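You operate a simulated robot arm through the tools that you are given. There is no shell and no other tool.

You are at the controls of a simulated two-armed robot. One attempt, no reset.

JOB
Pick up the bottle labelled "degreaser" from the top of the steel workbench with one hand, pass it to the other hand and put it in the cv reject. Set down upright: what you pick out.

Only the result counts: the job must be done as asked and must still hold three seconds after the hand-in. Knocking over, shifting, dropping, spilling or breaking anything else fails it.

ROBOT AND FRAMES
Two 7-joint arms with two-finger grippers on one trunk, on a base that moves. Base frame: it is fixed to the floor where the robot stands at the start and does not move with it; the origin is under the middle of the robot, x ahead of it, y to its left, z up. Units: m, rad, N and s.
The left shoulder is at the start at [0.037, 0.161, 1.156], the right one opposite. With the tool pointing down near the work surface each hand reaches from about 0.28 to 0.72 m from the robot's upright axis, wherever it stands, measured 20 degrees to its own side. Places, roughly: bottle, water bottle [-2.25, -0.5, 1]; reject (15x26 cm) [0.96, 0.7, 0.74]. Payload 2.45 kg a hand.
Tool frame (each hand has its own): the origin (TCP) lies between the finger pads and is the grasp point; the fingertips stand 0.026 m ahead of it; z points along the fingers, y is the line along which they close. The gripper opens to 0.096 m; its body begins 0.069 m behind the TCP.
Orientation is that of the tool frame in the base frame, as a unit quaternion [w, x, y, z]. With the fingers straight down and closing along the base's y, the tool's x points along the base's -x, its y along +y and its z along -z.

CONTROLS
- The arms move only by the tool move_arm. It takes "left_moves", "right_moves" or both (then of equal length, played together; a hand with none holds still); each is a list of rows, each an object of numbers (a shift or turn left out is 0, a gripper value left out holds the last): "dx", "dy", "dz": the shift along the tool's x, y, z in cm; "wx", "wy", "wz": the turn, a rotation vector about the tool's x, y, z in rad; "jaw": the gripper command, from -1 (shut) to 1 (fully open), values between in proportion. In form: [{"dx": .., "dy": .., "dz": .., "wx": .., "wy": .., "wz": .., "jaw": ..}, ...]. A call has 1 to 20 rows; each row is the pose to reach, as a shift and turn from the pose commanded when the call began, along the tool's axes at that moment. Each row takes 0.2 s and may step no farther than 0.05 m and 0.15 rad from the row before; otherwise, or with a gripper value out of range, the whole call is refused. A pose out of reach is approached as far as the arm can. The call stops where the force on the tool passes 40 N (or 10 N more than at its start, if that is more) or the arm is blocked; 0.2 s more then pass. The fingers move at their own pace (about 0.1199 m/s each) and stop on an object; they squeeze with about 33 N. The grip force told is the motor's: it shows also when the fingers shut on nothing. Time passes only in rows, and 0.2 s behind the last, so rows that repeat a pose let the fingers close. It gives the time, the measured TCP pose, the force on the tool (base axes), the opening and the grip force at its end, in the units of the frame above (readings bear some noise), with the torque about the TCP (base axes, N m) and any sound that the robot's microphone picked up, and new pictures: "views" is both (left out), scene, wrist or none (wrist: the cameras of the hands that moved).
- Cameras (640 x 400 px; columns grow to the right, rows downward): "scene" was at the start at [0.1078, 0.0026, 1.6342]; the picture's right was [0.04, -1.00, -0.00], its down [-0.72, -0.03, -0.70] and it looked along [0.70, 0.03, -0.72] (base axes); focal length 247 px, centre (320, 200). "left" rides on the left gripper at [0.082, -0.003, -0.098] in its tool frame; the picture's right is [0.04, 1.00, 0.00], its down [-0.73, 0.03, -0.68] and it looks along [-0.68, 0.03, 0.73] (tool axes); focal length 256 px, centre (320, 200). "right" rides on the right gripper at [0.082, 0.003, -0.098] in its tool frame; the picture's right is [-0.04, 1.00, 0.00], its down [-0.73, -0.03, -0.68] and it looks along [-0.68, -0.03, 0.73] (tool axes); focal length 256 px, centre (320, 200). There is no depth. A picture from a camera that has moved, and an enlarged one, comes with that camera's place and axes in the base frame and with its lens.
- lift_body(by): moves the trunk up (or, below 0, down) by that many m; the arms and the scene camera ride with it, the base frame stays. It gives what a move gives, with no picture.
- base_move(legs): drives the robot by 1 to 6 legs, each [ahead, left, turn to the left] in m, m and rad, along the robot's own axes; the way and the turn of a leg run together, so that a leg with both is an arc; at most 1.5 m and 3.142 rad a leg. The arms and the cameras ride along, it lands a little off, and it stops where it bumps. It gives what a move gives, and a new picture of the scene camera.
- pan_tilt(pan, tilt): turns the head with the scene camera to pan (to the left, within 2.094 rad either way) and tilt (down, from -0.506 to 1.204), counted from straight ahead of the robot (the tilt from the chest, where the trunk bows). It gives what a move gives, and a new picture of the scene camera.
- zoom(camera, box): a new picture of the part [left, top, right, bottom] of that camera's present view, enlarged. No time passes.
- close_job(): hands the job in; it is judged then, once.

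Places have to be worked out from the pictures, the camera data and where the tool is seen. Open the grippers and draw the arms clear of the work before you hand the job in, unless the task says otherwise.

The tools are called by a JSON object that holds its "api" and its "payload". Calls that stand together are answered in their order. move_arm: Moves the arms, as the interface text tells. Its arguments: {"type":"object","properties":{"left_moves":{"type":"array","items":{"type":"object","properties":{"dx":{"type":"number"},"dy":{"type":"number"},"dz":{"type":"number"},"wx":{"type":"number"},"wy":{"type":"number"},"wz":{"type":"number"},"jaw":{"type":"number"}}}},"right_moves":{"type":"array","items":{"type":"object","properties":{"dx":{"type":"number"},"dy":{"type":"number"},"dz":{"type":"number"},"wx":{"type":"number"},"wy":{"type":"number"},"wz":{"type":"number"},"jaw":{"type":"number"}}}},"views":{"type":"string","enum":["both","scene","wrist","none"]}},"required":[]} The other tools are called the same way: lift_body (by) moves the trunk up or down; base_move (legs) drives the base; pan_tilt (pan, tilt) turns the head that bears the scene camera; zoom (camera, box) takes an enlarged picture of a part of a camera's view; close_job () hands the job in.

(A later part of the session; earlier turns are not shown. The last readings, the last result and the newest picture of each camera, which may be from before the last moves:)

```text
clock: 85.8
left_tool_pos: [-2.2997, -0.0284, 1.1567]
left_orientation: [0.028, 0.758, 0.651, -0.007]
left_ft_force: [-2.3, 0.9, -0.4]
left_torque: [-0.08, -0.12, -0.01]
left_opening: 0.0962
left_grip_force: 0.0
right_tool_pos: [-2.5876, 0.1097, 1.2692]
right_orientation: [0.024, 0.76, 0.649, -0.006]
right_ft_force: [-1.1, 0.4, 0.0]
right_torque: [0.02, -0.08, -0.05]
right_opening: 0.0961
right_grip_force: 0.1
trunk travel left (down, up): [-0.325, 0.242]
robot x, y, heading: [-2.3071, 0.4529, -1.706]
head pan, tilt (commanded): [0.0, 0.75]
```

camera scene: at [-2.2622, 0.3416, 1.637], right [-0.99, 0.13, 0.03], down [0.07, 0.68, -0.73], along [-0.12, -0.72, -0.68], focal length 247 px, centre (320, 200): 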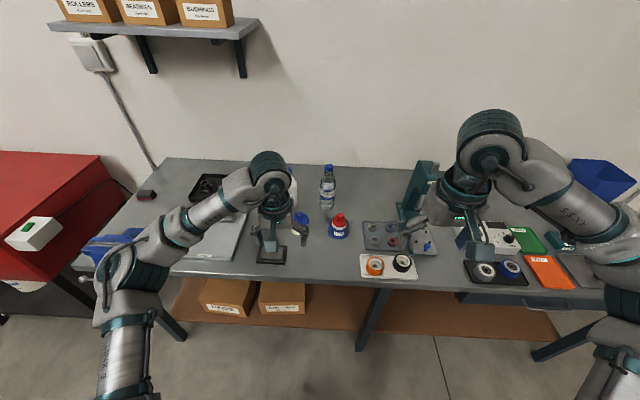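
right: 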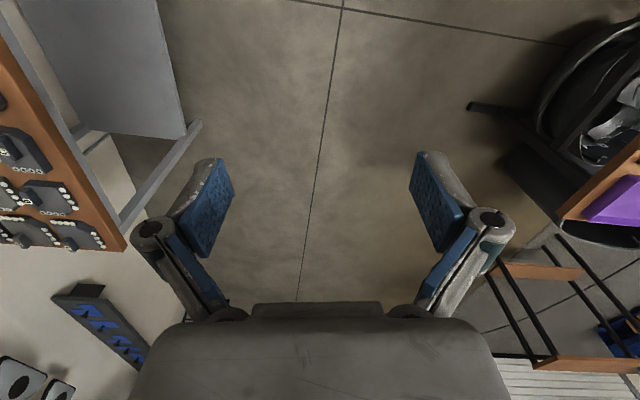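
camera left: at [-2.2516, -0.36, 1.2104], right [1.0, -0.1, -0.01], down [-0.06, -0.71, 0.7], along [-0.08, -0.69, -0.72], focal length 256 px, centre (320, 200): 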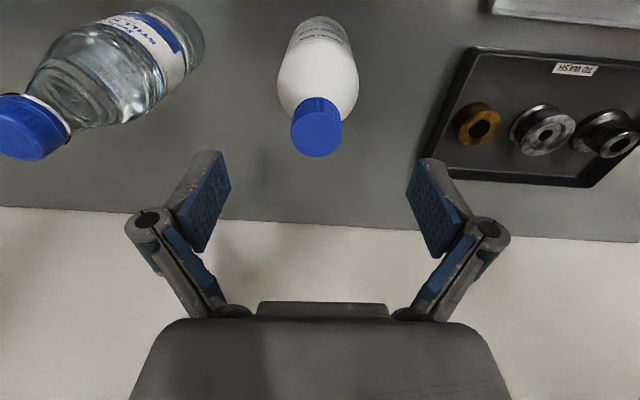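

The step changed the swing by about 0.016 m per 3 cm step (amplitude now ≈4.3 cm). I apply two more timed steps (-4 cm, then +4 cm half a period later) and measure again.

{"api": "base_move", "payload": {"legs": [[0, -0.04, 0]]}}

{"api": "move_arm", "payload": {"right_moves": [{"dz": 0}], "views": "none"}}

{"api": "base_move", "payload": {"legs": [[0, 0.04, 0]]}}

{"api": "lift_body", "payload": {"by": 0.0}}

{"api": "lift_body", "payload": {"by": 0.0}}

{"api": "lift_body", "payload": {"by": 0.0}}

{"api": "lift_body", "payload": {"by": 0.0}}

{"api": "lift_body", "payload": {"by": 0.0}}

{"api": "lift_body", "payload": {"by": 0.0}}

{"api": "lift_body", "payload": {"by": 0.0}}

{"api": "lift_body", "payload": {"by": 0.0}}

```text
clock: 86.7
left_tool_pos: [-2.3263, -0.0249, 1.1555]
left_orientation: [0.024, 0.758, 0.651, -0.009]
left_ft_force: [-0.7, 1.2, -0.5]
left_torque: [-0.01, -0.1, 0.01]
left_opening: 0.0961
left_grip_force: 0.1
right_tool_pos: [-2.6134, 0.1127, 1.2721]
right_orientation: [0.02, 0.76, 0.65, -0.008]
right_ft_force: [-0.8, 0.2, 0.1]
right_torque: [0.0, -0.1, -0.02]
right_opening: 0.0957
right_grip_force: 0.1
trunk travel left (down, up): [-0.325, 0.242]
robot x, y, heading: [-2.3438, 0.4593, -1.707]
head pan, tilt (commanded): [0.0, 0.75]
camera scene: at [-2.3725, 0.3557, 1.6376], right [-0.99, 0.14, -0.01], down [0.1, 0.68, -0.73], along [-0.09, -0.72, -0.69], focal length 247 px, centre (320, 200)
```

scene: 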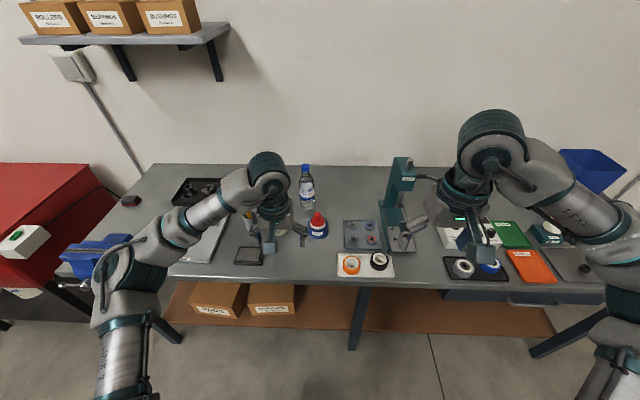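

```text
clock: 87.0
left_tool_pos: [-2.3045, -0.0236, 1.1571]
left_orientation: [0.018, 0.758, 0.652, -0.015]
left_ft_force: [0.2, -0.4, -0.3]
left_torque: [0.03, 0.02, -0.03]
left_opening: 0.0958
left_grip_force: 0.0
right_tool_pos: [-2.588, 0.113, 1.2772]
right_orientation: [0.016, 0.758, 0.652, -0.016]
right_ft_force: [0.1, 0.2, -0.1]
right_torque: [-0.01, 0.03, 0.0]
right_opening: 0.0962
right_grip_force: 0.2
trunk travel left (down, up): [-0.325, 0.242]
robot x, y, heading: [-2.3466, 0.4602, -1.705]
head pan, tilt (commanded): [0.0, 0.75]
```

```text
clock: 87.9
left_tool_pos: [-2.2741, -0.0279, 1.1567]
left_orientation: [0.02, 0.758, 0.651, -0.014]
left_ft_force: [-0.4, -0.8, -0.1]
left_torque: [0.0, 0.01, -0.03]
left_opening: 0.0961
left_grip_force: 0.0
right_tool_pos: [-2.5594, 0.109, 1.2762]
right_orientation: [0.018, 0.759, 0.65, -0.014]
right_ft_force: [-1.0, -0.1, -0.3]
right_torque: [-0.02, -0.01, -0.01]
right_opening: 0.0959
right_grip_force: 0.1
trunk travel left (down, up): [-0.325, 0.242]
robot x, y, heading: [-2.3027, 0.4497, -1.706]
head pan, tilt (commanded): [0.0, 0.75]
camera scene: at [-2.297, 0.3452, 1.6376], right [-0.99, 0.13, 0.01], down [0.08, 0.68, -0.73], along [-0.11, -0.72, -0.69], focal length 247 px, centre (320, 200)
```

scene: 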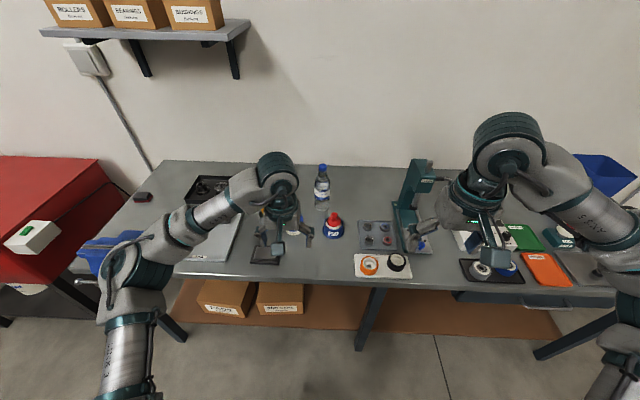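

```text
clock: 88.4
left_tool_pos: [-2.277, -0.025, 1.159]
left_orientation: [0.024, 0.758, 0.652, -0.014]
left_ft_force: [0.7, -0.7, 0.1]
left_torque: [0.01, 0.0, 0.02]
left_opening: 0.0959
left_grip_force: 0.1
right_tool_pos: [-2.562, 0.1135, 1.2755]
right_orientation: [0.021, 0.759, 0.651, -0.014]
right_ft_force: [1.0, 0.7, 0.0]
right_torque: [0.03, 0.04, 0.03]
right_opening: 0.096
right_grip_force: 0.1
trunk travel left (down, up): [-0.325, 0.242]
robot x, y, heading: [-2.3015, 0.4554, -1.705]
head pan, tilt (commanded): [0.0, 0.75]
```

```text
clock: 88.9
left_tool_pos: [-2.308, -0.0203, 1.1603]
left_orientation: [0.034, 0.759, 0.65, -0.007]
left_ft_force: [-1.2, 0.6, -0.6]
left_torque: [-0.12, -0.04, -0.01]
left_opening: 0.096
left_grip_force: 0.1
right_tool_pos: [-2.5965, 0.118, 1.2725]
right_orientation: [0.03, 0.761, 0.649, -0.006]
right_ft_force: [-0.5, -0.2, 0.1]
right_torque: [0.0, -0.03, 0.0]
right_opening: 0.096
right_grip_force: 0.0
trunk travel left (down, up): [-0.325, 0.242]
robot x, y, heading: [-2.3133, 0.4564, -1.71]
head pan, tilt (commanded): [0.0, 0.75]
```

```text
clock: 89.4
left_tool_pos: [-2.2594, -0.0271, 1.1575]
left_orientation: [0.02, 0.757, 0.653, -0.018]
left_ft_force: [0.5, -0.8, -0.4]
left_torque: [0.09, 0.05, 0.01]
left_opening: 0.096
left_grip_force: 0.0
right_tool_pos: [-2.5426, 0.1109, 1.2788]
right_orientation: [0.017, 0.758, 0.652, -0.018]
right_ft_force: [0.9, 0.7, -0.3]
right_torque: [-0.04, 0.08, 0.03]
right_opening: 0.096
right_grip_force: 0.0
trunk travel left (down, up): [-0.325, 0.242]
robot x, y, heading: [-2.2992, 0.4517, -1.708]
head pan, tilt (commanded): [0.0, 0.75]
```

```text
clock: 89.9
left_tool_pos: [-2.3197, -0.0174, 1.1607]
left_orientation: [0.036, 0.76, 0.649, -0.004]
left_ft_force: [-1.3, 1.3, -0.9]
left_torque: [-0.12, -0.07, -0.04]
left_opening: 0.0961
left_grip_force: 0.2
right_tool_pos: [-2.61, 0.1205, 1.27]
right_orientation: [0.033, 0.761, 0.648, -0.002]
right_ft_force: [-0.3, 0.3, 0.8]
right_torque: [0.01, -0.08, -0.02]
right_opening: 0.0961
right_grip_force: 0.0
trunk travel left (down, up): [-0.325, 0.242]
robot x, y, heading: [-2.3132, 0.4579, -1.702]
head pan, tilt (commanded): [0.0, 0.75]
```

```text
clock: 90.4
left_tool_pos: [-2.253, -0.0267, 1.1572]
left_orientation: [0.017, 0.756, 0.654, -0.019]
left_ft_force: [0.6, 0.0, -0.2]
left_torque: [0.03, 0.06, 0.04]
left_opening: 0.0962
left_grip_force: 0.0
right_tool_pos: [-2.5381, 0.1107, 1.2803]
right_orientation: [0.015, 0.758, 0.652, -0.019]
right_ft_force: [-0.2, -0.1, 0.0]
right_torque: [0.04, 0.02, -0.01]
right_opening: 0.0959
right_grip_force: 0.1
trunk travel left (down, up): [-0.325, 0.242]
robot x, y, heading: [-2.2949, 0.4536, -1.702]
head pan, tilt (commanded): [0.0, 0.75]
```

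```text
clock: 90.9
left_tool_pos: [-2.3195, -0.0176, 1.1614]
left_orientation: [0.036, 0.76, 0.649, -0.004]
left_ft_force: [-0.6, 1.3, 0.4]
left_torque: [-0.14, -0.1, -0.03]
left_opening: 0.0961
left_grip_force: 0.1
right_tool_pos: [-2.6091, 0.12, 1.2682]
right_orientation: [0.032, 0.76, 0.649, -0.002]
right_ft_force: [-1.2, 0.0, 0.0]
right_torque: [0.0, -0.11, -0.02]
right_opening: 0.0963
right_grip_force: 0.1
trunk travel left (down, up): [-0.325, 0.242]
robot x, y, heading: [-2.3109, 0.4553, -1.71]
head pan, tilt (commanded): [0.0, 0.75]
```

```text
clock: 91.4
left_tool_pos: [-2.2623, -0.026, 1.1583]
left_orientation: [0.02, 0.757, 0.653, -0.018]
left_ft_force: [0.3, -0.3, -0.2]
left_torque: [0.07, 0.05, 0.03]
left_opening: 0.0961
left_grip_force: 0.0
right_tool_pos: [-2.5458, 0.1115, 1.28]
right_orientation: [0.017, 0.759, 0.651, -0.018]
right_ft_force: [0.5, -0.8, 0.7]
right_torque: [0.0, 0.08, 0.0]
right_opening: 0.0963
right_grip_force: 0.0
trunk travel left (down, up): [-0.325, 0.242]
robot x, y, heading: [-2.3023, 0.4537, -1.711]
head pan, tilt (commanded): [0.0, 0.75]
```

```text
clock: 91.9
left_tool_pos: [-2.3016, -0.0207, 1.1611]
left_orientation: [0.031, 0.758, 0.651, -0.008]
left_ft_force: [0.2, 0.3, -0.4]
left_torque: [-0.05, -0.02, -0.01]
left_opening: 0.0958
left_grip_force: 0.1
right_tool_pos: [-2.5895, 0.1163, 1.2713]
right_orientation: [0.028, 0.76, 0.65, -0.006]
right_ft_force: [0.0, 0.5, 0.6]
right_torque: [0.04, -0.03, -0.01]
right_opening: 0.0958
right_grip_force: 0.1
trunk travel left (down, up): [-0.325, 0.242]
robot x, y, heading: [-2.3092, 0.4546, -1.71]
head pan, tilt (commanded): [0.0, 0.75]
```

Amplitude is down to ≈3.4 cm; combining both trials, a step d changes the swing by ≈0.97·d at phase 110°. I apply one tuned -3.5 cm step after a 0.6 s wait and measure.

{"api": "pan_tilt", "payload": {"pan": 0.0, "tilt": 0.75}}

{"api": "base_move", "payload": {"legs": [[0, -0.035, 0]]}}

{"api": "lift_body", "payload": {"by": 0.0}}

{"api": "lift_body", "payload": {"by": 0.0}}

{"api": "lift_body", "payload": {"by": 0.0}}

{"api": "lift_body", "payload": {"by": 0.0}}

{"api": "lift_body", "payload": {"by": 0.0}}

{"api": "lift_body", "payload": {"by": 0.0}}

{"api": "lift_body", "payload": {"by": 0.0}}

{"api": "lift_body", "payload": {"by": 0.0}}

```text
clock: 92.5
left_tool_pos: [-2.3106, -0.0172, 1.1608]
left_orientation: [0.033, 0.759, 0.65, -0.006]
left_ft_force: [-1.0, 0.1, 0.4]
left_torque: [-0.07, -0.08, 0.0]
left_opening: 0.0959
left_grip_force: 0.1
right_tool_pos: [-2.599, 0.1181, 1.2719]
right_orientation: [0.03, 0.761, 0.648, -0.005]
right_ft_force: [0.1, 0.6, 0.3]
right_torque: [-0.01, -0.08, -0.02]
right_opening: 0.096
right_grip_force: 0.1
trunk travel left (down, up): [-0.325, 0.242]
robot x, y, heading: [-2.3115, 0.452, -1.708]
head pan, tilt (commanded): [0.0, 0.75]
camera scene: at [-2.3293, 0.3501, 1.6377], right [-0.99, 0.14, 0.0], down [0.1, 0.68, -0.73], along [-0.1, -0.72, -0.68], focal length 247 px, centre (320, 200)
```

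scene: 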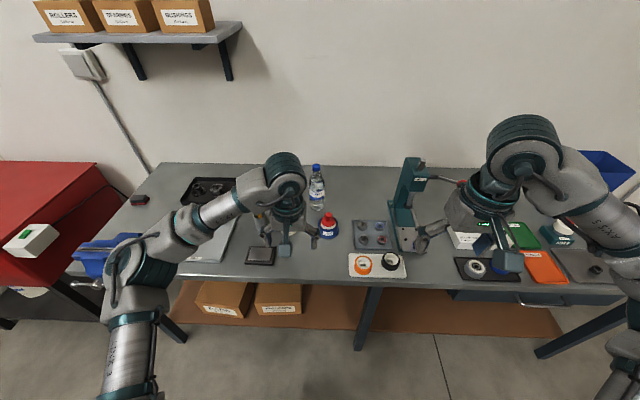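

```text
clock: 93.4
left_tool_pos: [-2.3291, -0.0164, 1.1602]
left_orientation: [0.028, 0.758, 0.651, -0.011]
left_ft_force: [-0.3, 0.0, 0.1]
left_torque: [-0.01, -0.05, -0.02]
left_opening: 0.096
left_grip_force: 0.0
right_tool_pos: [-2.6154, 0.1212, 1.2748]
right_orientation: [0.025, 0.76, 0.65, -0.01]
right_ft_force: [-0.5, -0.7, 0.3]
right_torque: [-0.03, -0.07, 0.0]
right_opening: 0.096
right_grip_force: 0.1
trunk travel left (down, up): [-0.325, 0.242]
robot x, y, heading: [-2.3392, 0.4585, -1.709]
head pan, tilt (commanded): [0.0, 0.75]
camera scene: at [-2.36, 0.3541, 1.6377], right [-0.99, 0.14, 0.0], down [0.1, 0.68, -0.73], along [-0.1, -0.72, -0.68], focal length 247 px, centre (320, 200)
```

scene: 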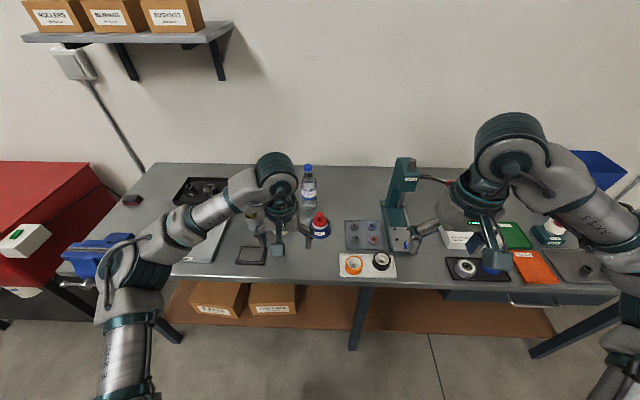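

```text
clock: 93.9
left_tool_pos: [-2.3198, -0.0151, 1.1601]
left_orientation: [0.026, 0.759, 0.651, -0.014]
left_ft_force: [-0.2, -0.3, -0.5]
left_torque: [0.02, 0.03, -0.03]
left_opening: 0.0964
left_grip_force: 0.1
right_tool_pos: [-2.6054, 0.1232, 1.2775]
right_orientation: [0.023, 0.759, 0.65, -0.013]
right_ft_force: [0.4, -0.3, -1.1]
right_torque: [0.0, 0.02, -0.03]
right_opening: 0.0959
right_grip_force: 0.1
trunk travel left (down, up): [-0.325, 0.242]
robot x, y, heading: [-2.341, 0.4609, -1.71]
head pan, tilt (commanded): [0.0, 0.75]
```

```text
clock: 94.4
left_tool_pos: [-2.3289, -0.0126, 1.1611]
left_orientation: [0.03, 0.758, 0.651, -0.012]
left_ft_force: [0.3, -0.6, 0.0]
left_torque: [0.0, -0.02, 0.02]
left_opening: 0.0962
left_grip_force: 0.1
right_tool_pos: [-2.6164, 0.1251, 1.2749]
right_orientation: [0.027, 0.76, 0.649, -0.011]
right_ft_force: [-0.9, 0.1, -0.3]
right_torque: [0.02, -0.04, -0.02]
right_opening: 0.096
right_grip_force: 0.1
trunk travel left (down, up): [-0.325, 0.242]
robot x, y, heading: [-2.3418, 0.4601, -1.707]
head pan, tilt (commanded): [0.0, 0.75]
```

```text
clock: 94.9
left_tool_pos: [-2.3217, -0.015, 1.1614]
left_orientation: [0.028, 0.757, 0.652, -0.014]
left_ft_force: [0.4, -0.1, -0.1]
left_torque: [0.01, 0.0, -0.02]
left_opening: 0.0957
left_grip_force: 0.0
right_tool_pos: [-2.6081, 0.1239, 1.2759]
right_orientation: [0.025, 0.76, 0.649, -0.014]
right_ft_force: [0.8, 0.0, -0.1]
right_torque: [-0.02, 0.0, 0.01]
right_opening: 0.0958
right_grip_force: 0.0
trunk travel left (down, up): [-0.325, 0.242]
robot x, y, heading: [-2.3386, 0.4599, -1.708]
head pan, tilt (commanded): [0.0, 0.75]
```

```text
clock: 95.4
left_tool_pos: [-2.327, -0.0134, 1.1619]
left_orientation: [0.029, 0.758, 0.651, -0.012]
left_ft_force: [0.6, 0.1, -0.4]
left_torque: [0.02, 0.0, 0.0]
left_opening: 0.096
left_grip_force: 0.0
right_tool_pos: [-2.614, 0.1249, 1.2765]
right_orientation: [0.025, 0.76, 0.649, -0.012]
right_ft_force: [-0.8, -0.8, 0.6]
right_torque: [0.0, -0.01, 0.02]
right_opening: 0.0961
right_grip_force: 0.1
trunk travel left (down, up): [-0.325, 0.242]
robot x, y, heading: [-2.3415, 0.4575, -1.709]
head pan, tilt (commanded): [0.0, 0.75]
```

```text
clock: 95.9
left_tool_pos: [-2.3248, -0.0154, 1.1617]
left_orientation: [0.027, 0.758, 0.651, -0.013]
left_ft_force: [0.0, 0.3, 0.6]
left_torque: [-0.02, 0.01, 0.04]
left_opening: 0.0962
left_grip_force: 0.0
right_tool_pos: [-2.61, 0.1231, 1.2773]
right_orientation: [0.024, 0.761, 0.649, -0.011]
right_ft_force: [-0.1, 0.5, 0.0]
right_torque: [-0.02, 0.02, 0.02]
right_opening: 0.0959
right_grip_force: 0.1
trunk travel left (down, up): [-0.325, 0.242]
robot x, y, heading: [-2.3411, 0.4625, -1.706]
head pan, tilt (commanded): [0.0, 0.75]
```

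```text
clock: 96.4
left_tool_pos: [-2.324, -0.0146, 1.1616]
left_orientation: [0.028, 0.759, 0.65, -0.013]
left_ft_force: [-0.1, -0.1, -0.4]
left_torque: [0.0, -0.01, -0.02]
left_opening: 0.0961
left_grip_force: 0.1
right_tool_pos: [-2.6112, 0.1241, 1.2763]
right_orientation: [0.025, 0.76, 0.65, -0.012]
right_ft_force: [0.8, 0.0, -0.6]
right_torque: [-0.01, 0.01, 0.02]
right_opening: 0.096
right_grip_force: 0.0
trunk travel left (down, up): [-0.325, 0.242]
robot x, y, heading: [-2.3412, 0.4605, -1.713]
head pan, tilt (commanded): [0.0, 0.75]
```

```text
clock: 96.9
left_tool_pos: [-2.3257, -0.0128, 1.1624]
left_orientation: [0.028, 0.758, 0.652, -0.012]
left_ft_force: [0.1, 0.8, -0.5]
left_torque: [-0.01, -0.02, 0.01]
left_opening: 0.0961
left_grip_force: 0.0
right_tool_pos: [-2.6116, 0.1231, 1.2763]
right_orientation: [0.024, 0.76, 0.65, -0.012]
right_ft_force: [-0.3, 0.4, -0.6]
right_torque: [-0.03, 0.01, 0.03]
right_opening: 0.0962
right_grip_force: 0.0
trunk travel left (down, up): [-0.325, 0.242]
robot x, y, heading: [-2.3443, 0.459, -1.704]
head pan, tilt (commanded): [0.0, 0.75]
```

```text
clock: 97.4
left_tool_pos: [-2.3248, -0.0149, 1.1618]
left_orientation: [0.029, 0.758, 0.651, -0.012]
left_ft_force: [-0.7, -0.4, -1.1]
left_torque: [0.03, 0.01, -0.01]
left_opening: 0.0958
left_grip_force: 0.1
right_tool_pos: [-2.6114, 0.1239, 1.2766]
right_orientation: [0.025, 0.76, 0.649, -0.011]
right_ft_force: [-0.6, -0.2, 0.0]
right_torque: [-0.01, 0.0, 0.02]
right_opening: 0.0963
right_grip_force: 0.0
trunk travel left (down, up): [-0.325, 0.242]
robot x, y, heading: [-2.3373, 0.4604, -1.708]
head pan, tilt (commanded): [0.0, 0.75]
```

The rocking is gone (steady within 1 mm). I drive straight ahead 0.25 m (no sideways motion), keeping everything gentle from now on.

{"api": "base_move", "payload": {"legs": [[0.25, 0, 0]]}}

{"api": "lift_body", "payload": {"by": 0.0}}

{"api": "lift_body", "payload": {"by": 0.0}}

{"api": "lift_body", "payload": {"by": 0.0}}

```text
clock: 99.2
left_tool_pos: [-2.3577, -0.2601, 1.1617]
left_orientation: [0.028, 0.758, 0.652, -0.013]
left_ft_force: [0.5, -0.6, -0.6]
left_torque: [0.02, -0.01, 0.03]
left_opening: 0.096
left_grip_force: 0.1
right_tool_pos: [-2.6455, -0.1215, 1.2765]
right_orientation: [0.025, 0.76, 0.649, -0.011]
right_ft_force: [0.3, -0.4, 0.3]
right_torque: [0.01, 0.01, 0.02]
right_opening: 0.0959
right_grip_force: 0.1
trunk travel left (down, up): [-0.325, 0.242]
robot x, y, heading: [-2.3737, 0.2104, -1.707]
head pan, tilt (commanded): [0.0, 0.75]
camera scene: at [-2.3884, 0.1087, 1.638], right [-0.99, 0.14, 0.0], down [0.09, 0.68, -0.73], along [-0.1, -0.72, -0.68], focal length 247 px, centre (320, 200)
```

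scene: 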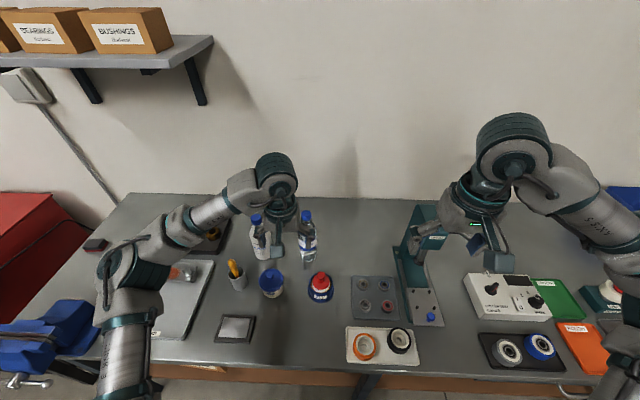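

```text
clock: 99.7
left_tool_pos: [-2.3575, -0.2571, 1.1634]
left_orientation: [0.029, 0.758, 0.652, -0.014]
left_ft_force: [0.3, -0.3, 0.3]
left_torque: [0.03, 0.02, 0.01]
left_opening: 0.0959
left_grip_force: 0.1
right_tool_pos: [-2.6443, -0.119, 1.2777]
right_orientation: [0.026, 0.76, 0.65, -0.013]
right_ft_force: [0.4, 0.1, 0.8]
right_torque: [-0.01, 0.02, -0.03]
right_opening: 0.0961
right_grip_force: 0.1
trunk travel left (down, up): [-0.325, 0.242]
robot x, y, heading: [-2.3776, 0.2129, -1.709]
head pan, tilt (commanded): [0.0, 0.75]
```

```text
clock: 100.2
left_tool_pos: [-2.3576, -0.258, 1.1633]
left_orientation: [0.03, 0.758, 0.652, -0.014]
left_ft_force: [0.8, 0.1, 0.4]
left_torque: [0.0, 0.03, 0.0]
left_opening: 0.0958
left_grip_force: 0.1
right_tool_pos: [-2.6451, -0.1191, 1.2782]
right_orientation: [0.026, 0.76, 0.649, -0.013]
right_ft_force: [0.7, 0.6, 0.2]
right_torque: [0.01, -0.02, -0.01]
right_opening: 0.096
right_grip_force: 0.0
trunk travel left (down, up): [-0.325, 0.242]
robot x, y, heading: [-2.3739, 0.2122, -1.708]
head pan, tilt (commanded): [0.0, 0.75]
```

```text
clock: 100.7
left_tool_pos: [-2.3592, -0.2579, 1.163]
left_orientation: [0.028, 0.758, 0.651, -0.015]
left_ft_force: [-0.1, 0.0, -0.2]
left_torque: [0.02, -0.01, -0.02]
left_opening: 0.0959
left_grip_force: 0.0
right_tool_pos: [-2.6445, -0.1192, 1.2776]
right_orientation: [0.026, 0.76, 0.65, -0.012]
right_ft_force: [0.1, -0.2, 0.2]
right_torque: [-0.04, 0.0, -0.01]
right_opening: 0.0961
right_grip_force: 0.1
trunk travel left (down, up): [-0.325, 0.242]
robot x, y, heading: [-2.3775, 0.2132, -1.709]
head pan, tilt (commanded): [0.0, 0.75]
```

Everything is steady. I now move the left hand slowly and smoothly (s-curve) sideways toward the bottle's column, straightening the tool to point straight down, staying above all items.

{"api": "move_arm", "payload": {"left_moves": [{"dx": -0.17, "dy": 0.21, "dz": 0.02, "wx": 0.0005, "wy": 0.001}, {"dx": -0.5, "dy": 0.64, "dz": 0.05, "wx": 0.0015, "wy": 0.0035}, {"dx": -1.0, "dy": 1.28, "dz": 0.09, "wx": 0.003, "wy": 0.007}, {"dx": -1.7, "dy": 2.14, "dz": 0.15, "wx": 0.005, "wy": 0.012}, {"dx": -2.55, "dy": 3.2, "dz": 0.22, "wx": 0.007, "wy": 0.0175}, {"dx": -3.5, "dy": 4.4, "dz": 0.3, "wx": 0.0096, "wy": 0.024}, {"dx": -4.5, "dy": 5.67, "dz": 0.4, "wx": 0.0125, "wy": 0.031}, {"dx": -5.5, "dy": 6.95, "dz": 0.49, "wx": 0.0153, "wy": 0.038}, {"dx": -6.45, "dy": 8.13, "dz": 0.57, "wx": 0.018, "wy": 0.0445}, {"dx": -7.2, "dy": 9.1, "dz": 0.64, "wx": 0.02, "wy": 0.05}, {"dx": -7.8, "dy": 9.84, "dz": 0.69, "wx": 0.0216, "wy": 0.054}, {"dx": -8.2, "dy": 10.38, "dz": 0.73, "wx": 0.0228, "wy": 0.057}, {"dx": -8.4, "dy": 10.6, "dz": 0.75, "wx": 0.0233, "wy": 0.058}, {"dx": -8.5, "dy": 10.7, "dz": 0.75, "wx": 0.0235, "wy": 0.0585}, {"dx": -8.5, "dy": 10.7, "dz": 0.75, "wx": 0.0235, "wy": 0.0585}]}}

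{"api": "lift_body", "payload": {"by": 0.0}}

{"api": "lift_body", "payload": {"by": 0.0}}

{"api": "lift_body", "payload": {"by": 0.0}}

```text
clock: 103.9
left_tool_pos: [-2.2637, -0.3592, 1.1629]
left_orientation: [0.0, 0.758, 0.653, 0.001]
left_ft_force: [0.1, -0.4, 0.4]
left_torque: [-0.02, -0.02, 0.01]
left_opening: 0.0958
left_grip_force: 0.0
right_tool_pos: [-2.6441, -0.119, 1.278]
right_orientation: [0.026, 0.76, 0.649, -0.012]
right_ft_force: [1.0, 0.2, 0.0]
right_torque: [0.02, -0.02, -0.03]
right_opening: 0.0959
right_grip_force: 0.0
trunk travel left (down, up): [-0.325, 0.242]
robot x, y, heading: [-2.3744, 0.2112, -1.709]
head pan, tilt (commanded): [0.0, 0.75]
camera scene: at [-2.3877, 0.1066, 1.6377], right [-0.99, 0.14, 0.0], down [0.09, 0.68, -0.73], along [-0.1, -0.72, -0.69], focal length 247 px, centre (320, 200)
camera left: at [-2.2558, -0.2781, 1.2615], right [0.99, -0.11, 0.0], down [-0.08, -0.73, 0.68], along [-0.07, -0.68, -0.73], focal length 256 px, centre (320, 200)
```

scene: 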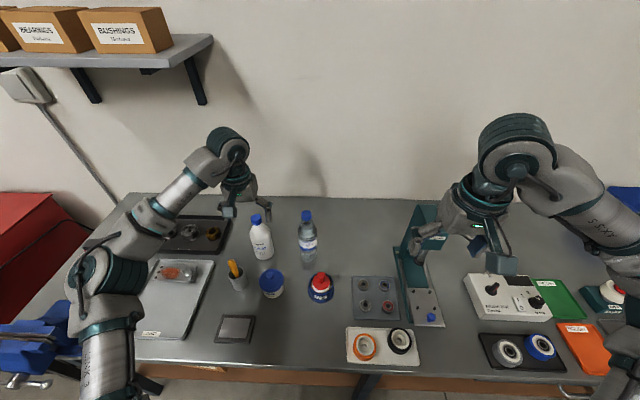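
left: 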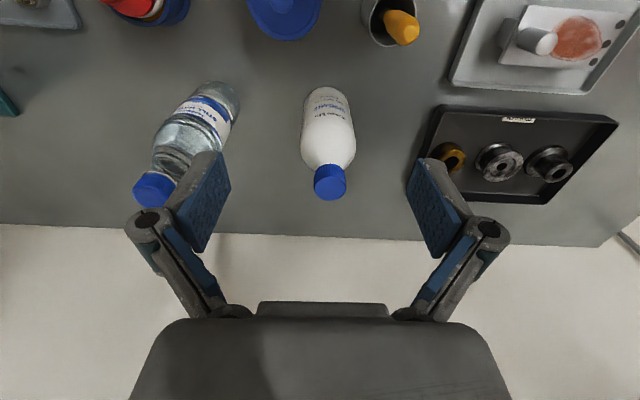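

```text
clock: 104.4
left_tool_pos: [-2.2655, -0.3578, 1.1626]
left_orientation: [0.001, 0.759, 0.652, 0.0]
left_ft_force: [-0.7, 0.4, -0.5]
left_torque: [0.0, 0.0, 0.0]
left_opening: 0.0959
left_grip_force: 0.1
right_tool_pos: [-2.6445, -0.1194, 1.2775]
right_orientation: [0.026, 0.76, 0.649, -0.013]
right_ft_force: [-0.1, -0.2, -0.7]
right_torque: [0.0, 0.0, 0.03]
right_opening: 0.0957
right_grip_force: 0.0
trunk travel left (down, up): [-0.325, 0.242]
robot x, y, heading: [-2.3738, 0.2132, -1.708]
head pan, tilt (commanded): [0.0, 0.75]
```

```text
clock: 104.9
left_tool_pos: [-2.2649, -0.3574, 1.1624]
left_orientation: [0.001, 0.758, 0.652, 0.0]
left_ft_force: [-0.5, -0.2, 0.5]
left_torque: [0.01, -0.02, 0.01]
left_opening: 0.0958
left_grip_force: 0.1
right_tool_pos: [-2.6451, -0.12, 1.2774]
right_orientation: [0.025, 0.76, 0.649, -0.012]
right_ft_force: [0.1, 0.0, 0.9]
right_torque: [0.04, -0.03, -0.03]
right_opening: 0.0958
right_grip_force: 0.1
trunk travel left (down, up): [-0.325, 0.242]
robot x, y, heading: [-2.3754, 0.214, -1.711]
head pan, tilt (commanded): [0.0, 0.75]
```

```text
clock: 105.4
left_tool_pos: [-2.2644, -0.3588, 1.164]
left_orientation: [-0.001, 0.758, 0.652, 0.001]
left_ft_force: [0.5, 0.7, 0.4]
left_torque: [-0.01, -0.03, 0.0]
left_opening: 0.0959
left_grip_force: 0.0
right_tool_pos: [-2.6442, -0.1192, 1.2772]
right_orientation: [0.025, 0.759, 0.65, -0.012]
right_ft_force: [-0.3, 0.3, -1.1]
right_torque: [0.0, -0.02, 0.0]
right_opening: 0.0961
right_grip_force: 0.0
trunk travel left (down, up): [-0.325, 0.242]
robot x, y, heading: [-2.376, 0.2104, -1.705]
head pan, tilt (commanded): [0.0, 0.75]
```

Steady and vertical now: left TCP (-2.265, -0.358, 1.163). I zoom to measure the cap from this stable pose.

{"api": "zoom", "payload": {"camera": "left", "box": [266, 125, 394, 205]}}

{"api": "zoom", "payload": {"camera": "scene", "box": [200, 190, 360, 290]}}

```text
5.00 times, centred on (330, 165) of left
camera zoom: at [-2.2559, -0.2778, 1.2613], right [0.99, -0.11, 0.0], down [-0.08, -0.73, 0.68], along [-0.07, -0.68, -0.73], focal length 1280 px, centre (270, 375)
```

zoom: 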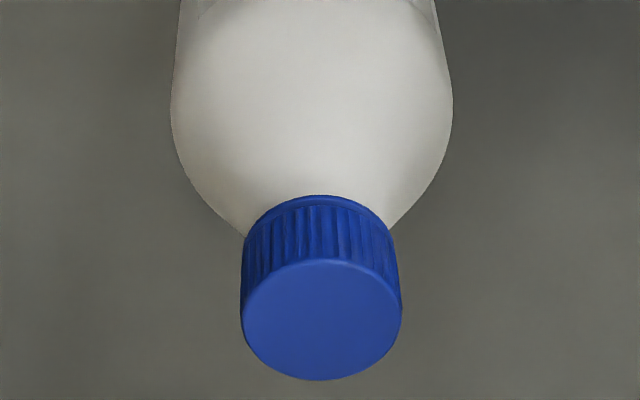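

```text
4.00 times, centred on (280, 240) of scene
camera zoom: at [-2.3877, 0.1066, 1.6377], right [-0.99, 0.14, 0.0], down [0.09, 0.68, -0.73], along [-0.1, -0.72, -0.69], focal length 988 px, centre (480, 40)
```

zoom: 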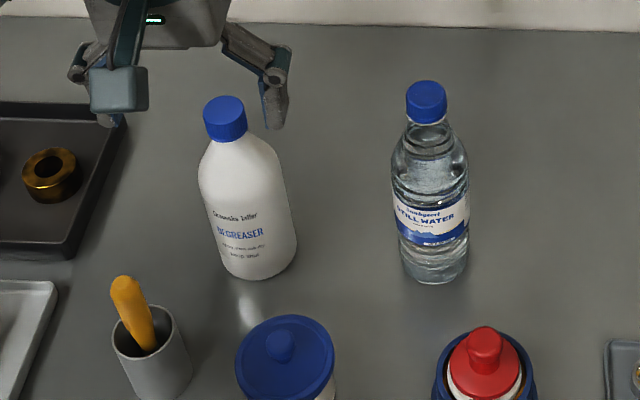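

The cap is about 8.9 cm ahead and 1.5 cm to +y of the hand (if its top is at z≈1.06). I slide forward over it at the same safe height and triangulate from there.

{"api": "move_arm", "payload": {"left_moves": [{"dx": -0.3, "dy": 0.05}, {"dx": -1.0, "dy": 0.17}, {"dx": -2.0, "dy": 0.34}, {"dx": -3.3, "dy": 0.55}, {"dx": -4.7, "dy": 0.8}, {"dx": -6.0, "dy": 1.0}, {"dx": -7.2, "dy": 1.2}, {"dx": -8.1, "dy": 1.38}, {"dx": -8.7, "dy": 1.47}, {"dx": -8.9, "dy": 1.5}, {"dx": -8.9, "dy": 1.5}, {"dx": -8.9, "dy": 1.5}]}}

{"api": "lift_body", "payload": {"by": 0.0}}

{"api": "lift_body", "payload": {"by": 0.0}}

{"api": "zoom", "payload": {"camera": "left", "box": [256, 60, 384, 140]}}

```text
clock: 108.0
left_tool_pos: [-2.2631, -0.4498, 1.1639]
left_orientation: [0.001, 0.758, 0.652, 0.001]
left_ft_force: [-0.3, 0.3, 0.7]
left_torque: [-0.01, 0.03, 0.01]
left_opening: 0.0959
left_grip_force: 0.1
right_tool_pos: [-2.645, -0.1198, 1.2772]
right_orientation: [0.025, 0.76, 0.649, -0.013]
right_ft_force: [0.4, -0.1, 0.2]
right_torque: [0.01, 0.01, 0.01]
right_opening: 0.096
right_grip_force: 0.1
trunk travel left (down, up): [-0.325, 0.242]
robot x, y, heading: [-2.3755, 0.2137, -1.713]
head pan, tilt (commanded): [0.0, 0.75]
camera scene: at [-2.3883, 0.1062, 1.6377], right [-0.99, 0.14, 0.0], down [0.09, 0.68, -0.73], along [-0.1, -0.72, -0.69], focal length 247 px, centre (320, 200)
camera left: at [-2.2549, -0.3688, 1.2617], right [0.99, -0.11, 0.0], down [-0.08, -0.73, 0.68], along [-0.07, -0.67, -0.73], focal length 256 px, centre (320, 200)
```

scene: 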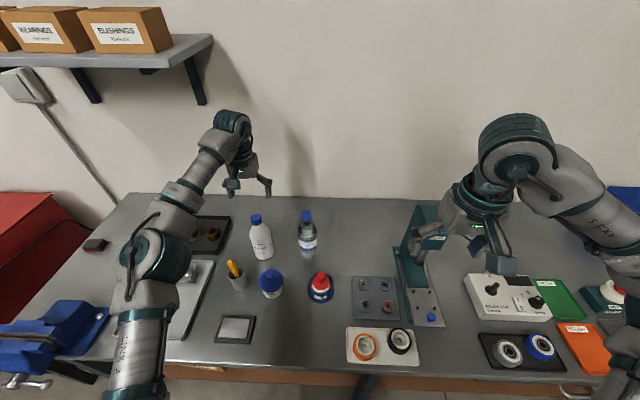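
left: 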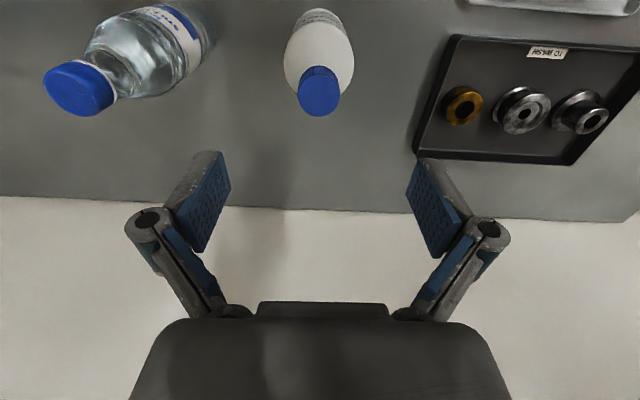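

```text
clock: 108.5
left_tool_pos: [-2.262, -0.4489, 1.1638]
left_orientation: [0.001, 0.758, 0.652, 0.002]
left_ft_force: [0.1, -0.1, -0.3]
left_torque: [0.0, -0.02, -0.01]
left_opening: 0.0957
left_grip_force: 0.0
right_tool_pos: [-2.6447, -0.1195, 1.2767]
right_orientation: [0.026, 0.76, 0.649, -0.013]
right_ft_force: [0.0, 0.5, -0.7]
right_torque: [0.02, 0.02, 0.0]
right_opening: 0.0959
right_grip_force: 0.0
trunk travel left (down, up): [-0.325, 0.242]
robot x, y, heading: [-2.3771, 0.2067, -1.702]
head pan, tilt (commanded): [0.0, 0.75]
```

```text
clock: 109.0
left_tool_pos: [-2.2635, -0.4496, 1.163]
left_orientation: [0.001, 0.758, 0.652, 0.001]
left_ft_force: [0.6, 0.7, -0.6]
left_torque: [-0.01, 0.01, 0.0]
left_opening: 0.096
left_grip_force: 0.1
right_tool_pos: [-2.6445, -0.1193, 1.2774]
right_orientation: [0.025, 0.76, 0.65, -0.012]
right_ft_force: [0.4, 0.2, 0.3]
right_torque: [-0.01, 0.0, 0.0]
right_opening: 0.0959
right_grip_force: 0.2
trunk travel left (down, up): [-0.325, 0.242]
robot x, y, heading: [-2.377, 0.2118, -1.705]
head pan, tilt (commanded): [0.0, 0.75]
```

```text
5.00 times, centred on (320, 100) of left
camera zoom: at [-2.2549, -0.3686, 1.2617], right [0.99, -0.11, 0.0], down [-0.08, -0.73, 0.68], along [-0.07, -0.67, -0.73], focal length 1280 px, centre (320, 700)
```

zoom: 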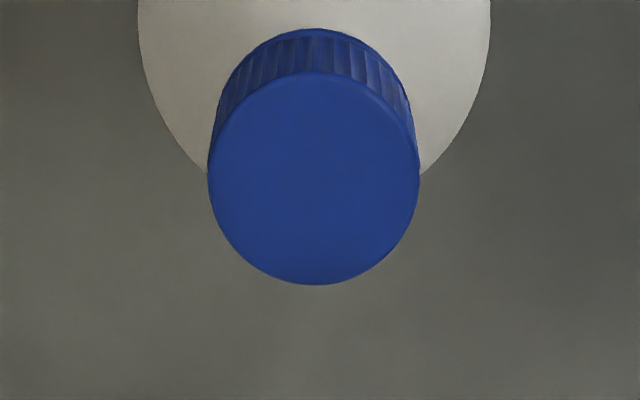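

Triangulation gives the cap axis at (-2.2615, -0.4395), cap z≈1.053–1.072, Ø≈3.1 cm: 1 cm back from the hand. I shift +1.0 cm and descend to just above the cap, then check.

{"api": "move_arm", "payload": {"left_moves": [{"dx": 0.3, "dz": 0.3}, {"dx": 0.7, "dz": 1.0}, {"dx": 1.0, "dz": 2.0}, {"dx": 1.0, "dz": 3.2}, {"dx": 1.0, "dz": 4.3}, {"dx": 1.0, "dz": 5.2}, {"dx": 1.0, "dz": 5.8}, {"dx": 1.0, "dz": 6.0}, {"dx": 1.0, "dz": 6.0}], "views": "both"}}

{"api": "zoom", "payload": {"camera": "left", "box": [240, 80, 400, 220]}}

{"api": "zoom", "payload": {"camera": "scene", "box": [190, 150, 350, 270]}}

```text
clock: 111.0
left_tool_pos: [-2.2613, -0.4392, 1.102]
left_orientation: [0.001, 0.758, 0.652, 0.001]
left_ft_force: [-0.6, -0.1, -0.3]
left_torque: [0.0, 0.01, -0.02]
left_opening: 0.0961
left_grip_force: 0.0
right_tool_pos: [-2.6441, -0.1199, 1.2769]
right_orientation: [0.025, 0.76, 0.65, -0.013]
right_ft_force: [-0.1, -0.7, 0.2]
right_torque: [0.03, 0.0, -0.03]
right_opening: 0.096
right_grip_force: 0.0
trunk travel left (down, up): [-0.325, 0.242]
robot x, y, heading: [-2.3758, 0.2137, -1.701]
head pan, tilt (commanded): [0.0, 0.75]
camera scene: at [-2.3879, 0.1062, 1.6377], right [-0.99, 0.14, 0.0], down [0.09, 0.68, -0.73], along [-0.1, -0.72, -0.69], focal length 247 px, centre (320, 200)
camera left: at [-2.2529, -0.3588, 1.201], right [0.99, -0.11, 0.0], down [-0.08, -0.73, 0.68], along [-0.07, -0.68, -0.73], focal length 256 px, centre (320, 200)
```

scene: 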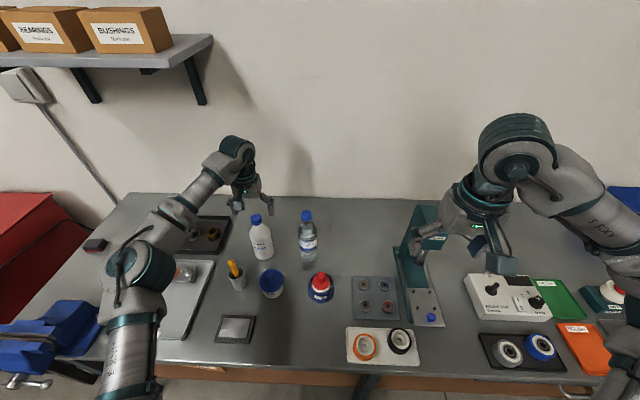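
left: 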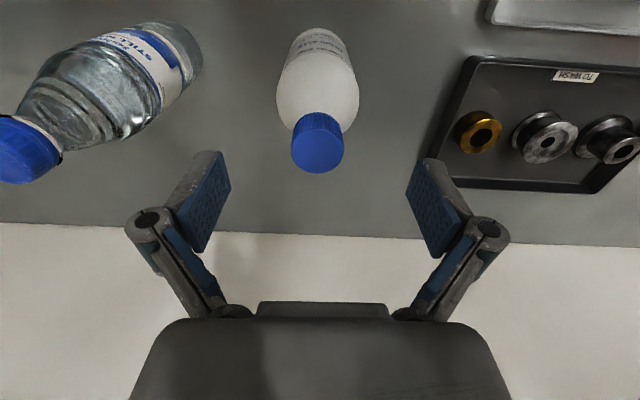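

```text
2.86 times, centred on (320, 150) of left
camera zoom: at [-2.2529, -0.3588, 1.201], right [0.99, -0.11, 0.0], down [-0.08, -0.73, 0.68], along [-0.07, -0.68, -0.73], focal length 731 px, centre (320, 343)
```

zoom: 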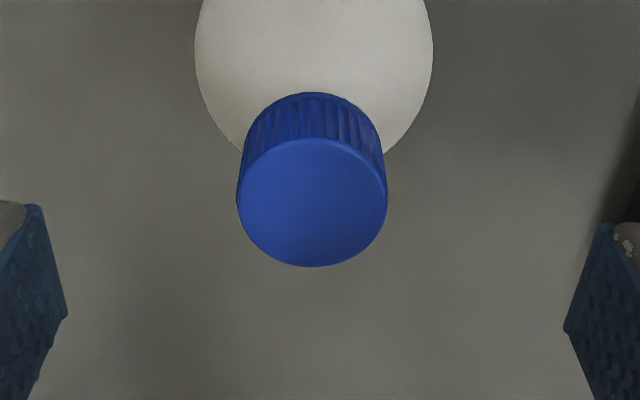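

```text
3.33 times, centred on (270, 210) of scene
camera zoom: at [-2.3879, 0.1062, 1.6377], right [-0.99, 0.14, 0.0], down [0.09, 0.68, -0.73], along [-0.1, -0.72, -0.69], focal length 824 px, centre (487, 167)
```

zoom: 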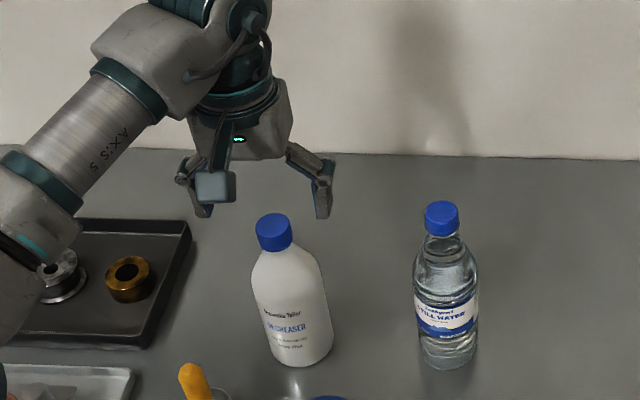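

Cap is centred within 2 mm of the hand axis (hand z=1.102, cap top ≈1.071). I descend 2.6 cm so the fingertips straddle the cap.

{"api": "move_arm", "payload": {"left_moves": [{"dx": 0.1, "dz": 0.5}, {"dx": 0.15, "dz": 1.2}, {"dx": 0.15, "dz": 1.9}, {"dx": 0.15, "dz": 2.4}, {"dx": 0.15, "dz": 2.6}, {"dx": 0.15, "dz": 2.6}], "views": "wrist"}}

{"api": "zoom", "payload": {"camera": "left", "box": [190, 100, 450, 260]}}

```text
clock: 112.4
left_tool_pos: [-2.2624, -0.4369, 1.0773]
left_orientation: [0.0, 0.759, 0.652, 0.001]
left_ft_force: [0.5, 0.7, 1.2]
left_torque: [-0.02, 0.01, 0.01]
left_opening: 0.0959
left_grip_force: 0.1
right_tool_pos: [-2.6439, -0.1201, 1.2767]
right_orientation: [0.025, 0.76, 0.65, -0.012]
right_ft_force: [0.0, -0.2, 0.8]
right_torque: [-0.01, -0.03, 0.0]
right_opening: 0.0955
right_grip_force: 0.1
trunk travel left (down, up): [-0.325, 0.242]
robot x, y, heading: [-2.3768, 0.2061, -1.701]
head pan, tilt (commanded): [0.0, 0.75]
camera left: at [-2.2527, -0.3568, 1.175], right [0.99, -0.11, 0.0], down [-0.08, -0.73, 0.68], along [-0.07, -0.68, -0.73], focal length 256 px, centre (320, 200)
```

left: 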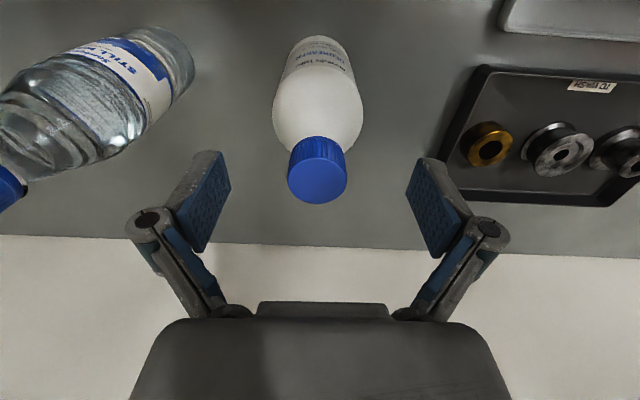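

```text
2.46 times, centred on (320, 180) of left
camera zoom: at [-2.2527, -0.3568, 1.175], right [0.99, -0.11, 0.0], down [-0.08, -0.73, 0.68], along [-0.07, -0.68, -0.73], focal length 630 px, centre (320, 249)
```

zoom: 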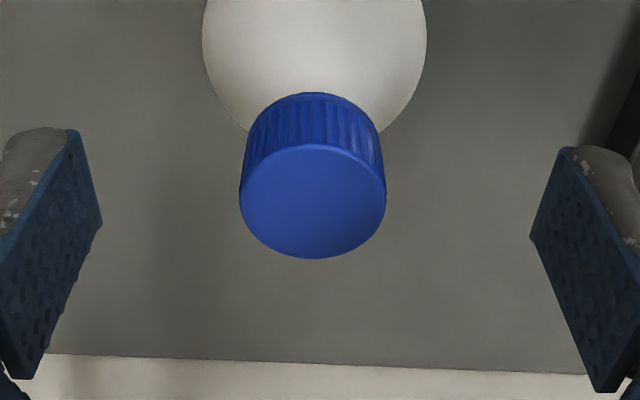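

The cap is centred between the pads (≈0.5 mm offsets) with fingertips at the cap's lower rim. I close the left gripper.

{"api": "move_arm", "payload": {"left_moves": [{"jaw": -1}, {"jaw": -1}, {"jaw": -1}, {"jaw": -1}, {"jaw": -1}], "views": "both"}}

{"api": "zoom", "payload": {"camera": "left", "box": [220, 60, 420, 220]}}

```text
clock: 113.6
left_tool_pos: [-2.2615, -0.4378, 1.0767]
left_orientation: [0.001, 0.758, 0.652, 0.0]
left_ft_force: [-0.3, -0.5, 2.5]
left_torque: [-0.17, -0.03, -0.06]
left_opening: 0.031
left_grip_force: 33.5
right_tool_pos: [-2.6456, -0.1198, 1.2771]
right_orientation: [0.026, 0.76, 0.65, -0.013]
right_ft_force: [0.1, 0.0, 0.2]
right_torque: [0.01, 0.02, 0.03]
right_opening: 0.0962
right_grip_force: 0.1
trunk travel left (down, up): [-0.325, 0.242]
robot x, y, heading: [-2.3712, 0.2137, -1.703]
head pan, tilt (commanded): [0.0, 0.75]
camera scene: at [-2.3884, 0.1067, 1.6378], right [-0.99, 0.14, 0.0], down [0.09, 0.68, -0.73], along [-0.1, -0.72, -0.69], focal length 247 px, centre (320, 200)
camera left: at [-2.2532, -0.3566, 1.1753], right [0.99, -0.11, 0.0], down [-0.08, -0.73, 0.68], along [-0.07, -0.68, -0.73], focal length 256 px, centre (320, 200)
```

scene: 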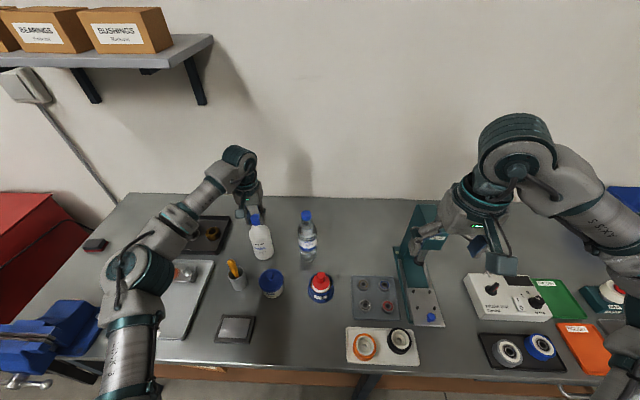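
left: 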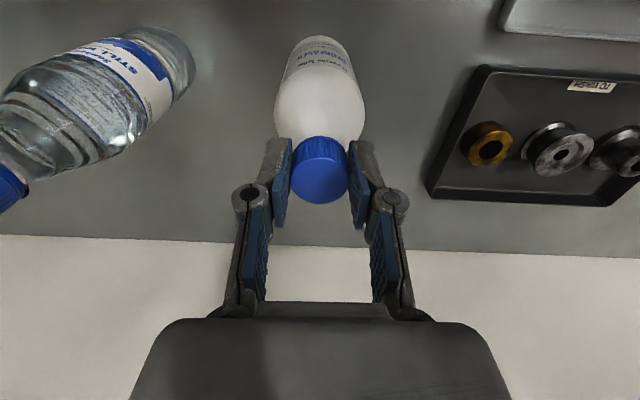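

```text
2.50 times, centred on (320, 140) of left
camera zoom: at [-2.2532, -0.3566, 1.1753], right [0.99, -0.11, 0.0], down [-0.08, -0.73, 0.68], along [-0.07, -0.68, -0.73], focal length 640 px, centre (320, 350)
```

zoom: 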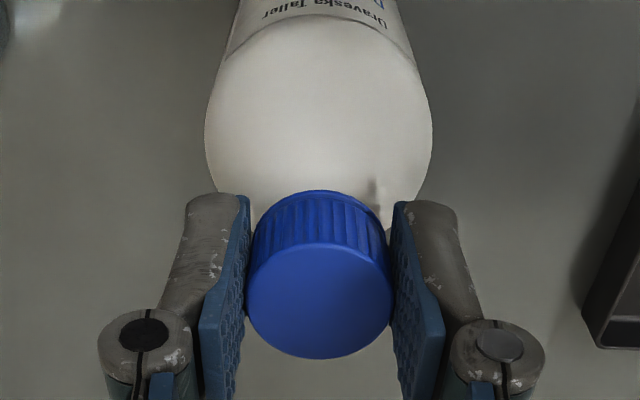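

Gripped at 31 mm opening with 33 N. I lift slowly by 3 cm and watch the load.

{"api": "move_arm", "payload": {"left_moves": [{"dz": -0.3}, {"dz": -0.8}, {"dz": -1.4}, {"dz": -2.1}, {"dz": -2.7}, {"dz": -3.0}, {"dz": -3.0}], "views": "both"}}

{"api": "zoom", "payload": {"camera": "scene", "box": [190, 150, 350, 270]}}

```text
clock: 115.2
left_tool_pos: [-2.2618, -0.437, 1.1063]
left_orientation: [0.001, 0.758, 0.652, 0.001]
left_ft_force: [-0.7, 0.5, -4.4]
left_torque: [0.02, -0.01, 0.04]
left_opening: 0.0305
left_grip_force: 33.1
right_tool_pos: [-2.6439, -0.1196, 1.2774]
right_orientation: [0.025, 0.76, 0.649, -0.012]
right_ft_force: [0.7, 0.6, 0.0]
right_torque: [0.02, -0.01, -0.02]
right_opening: 0.0961
right_grip_force: 0.1
trunk travel left (down, up): [-0.325, 0.242]
robot x, y, heading: [-2.3751, 0.2115, -1.703]
head pan, tilt (commanded): [0.0, 0.75]
camera scene: at [-2.3876, 0.1052, 1.6376], right [-0.99, 0.14, 0.0], down [0.09, 0.68, -0.73], along [-0.1, -0.72, -0.69], focal length 247 px, centre (320, 200)
camera left: at [-2.2527, -0.3577, 1.2048], right [0.99, -0.11, 0.0], down [-0.08, -0.73, 0.68], along [-0.07, -0.67, -0.73], focal length 256 px, centre (320, 200)
```

scene: 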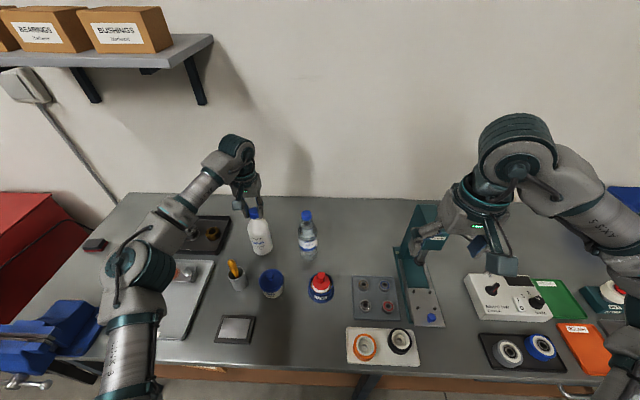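
left: 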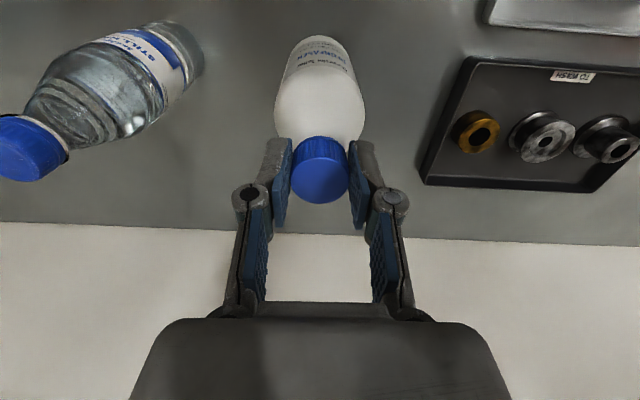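

```text
3.33 times, centred on (270, 210) of scene
camera zoom: at [-2.3876, 0.1052, 1.6376], right [-0.99, 0.14, 0.0], down [0.09, 0.68, -0.73], along [-0.1, -0.72, -0.69], focal length 824 px, centre (487, 167)
```

zoom: 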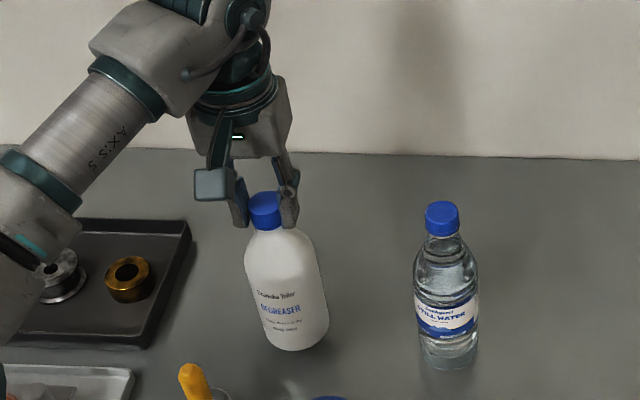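

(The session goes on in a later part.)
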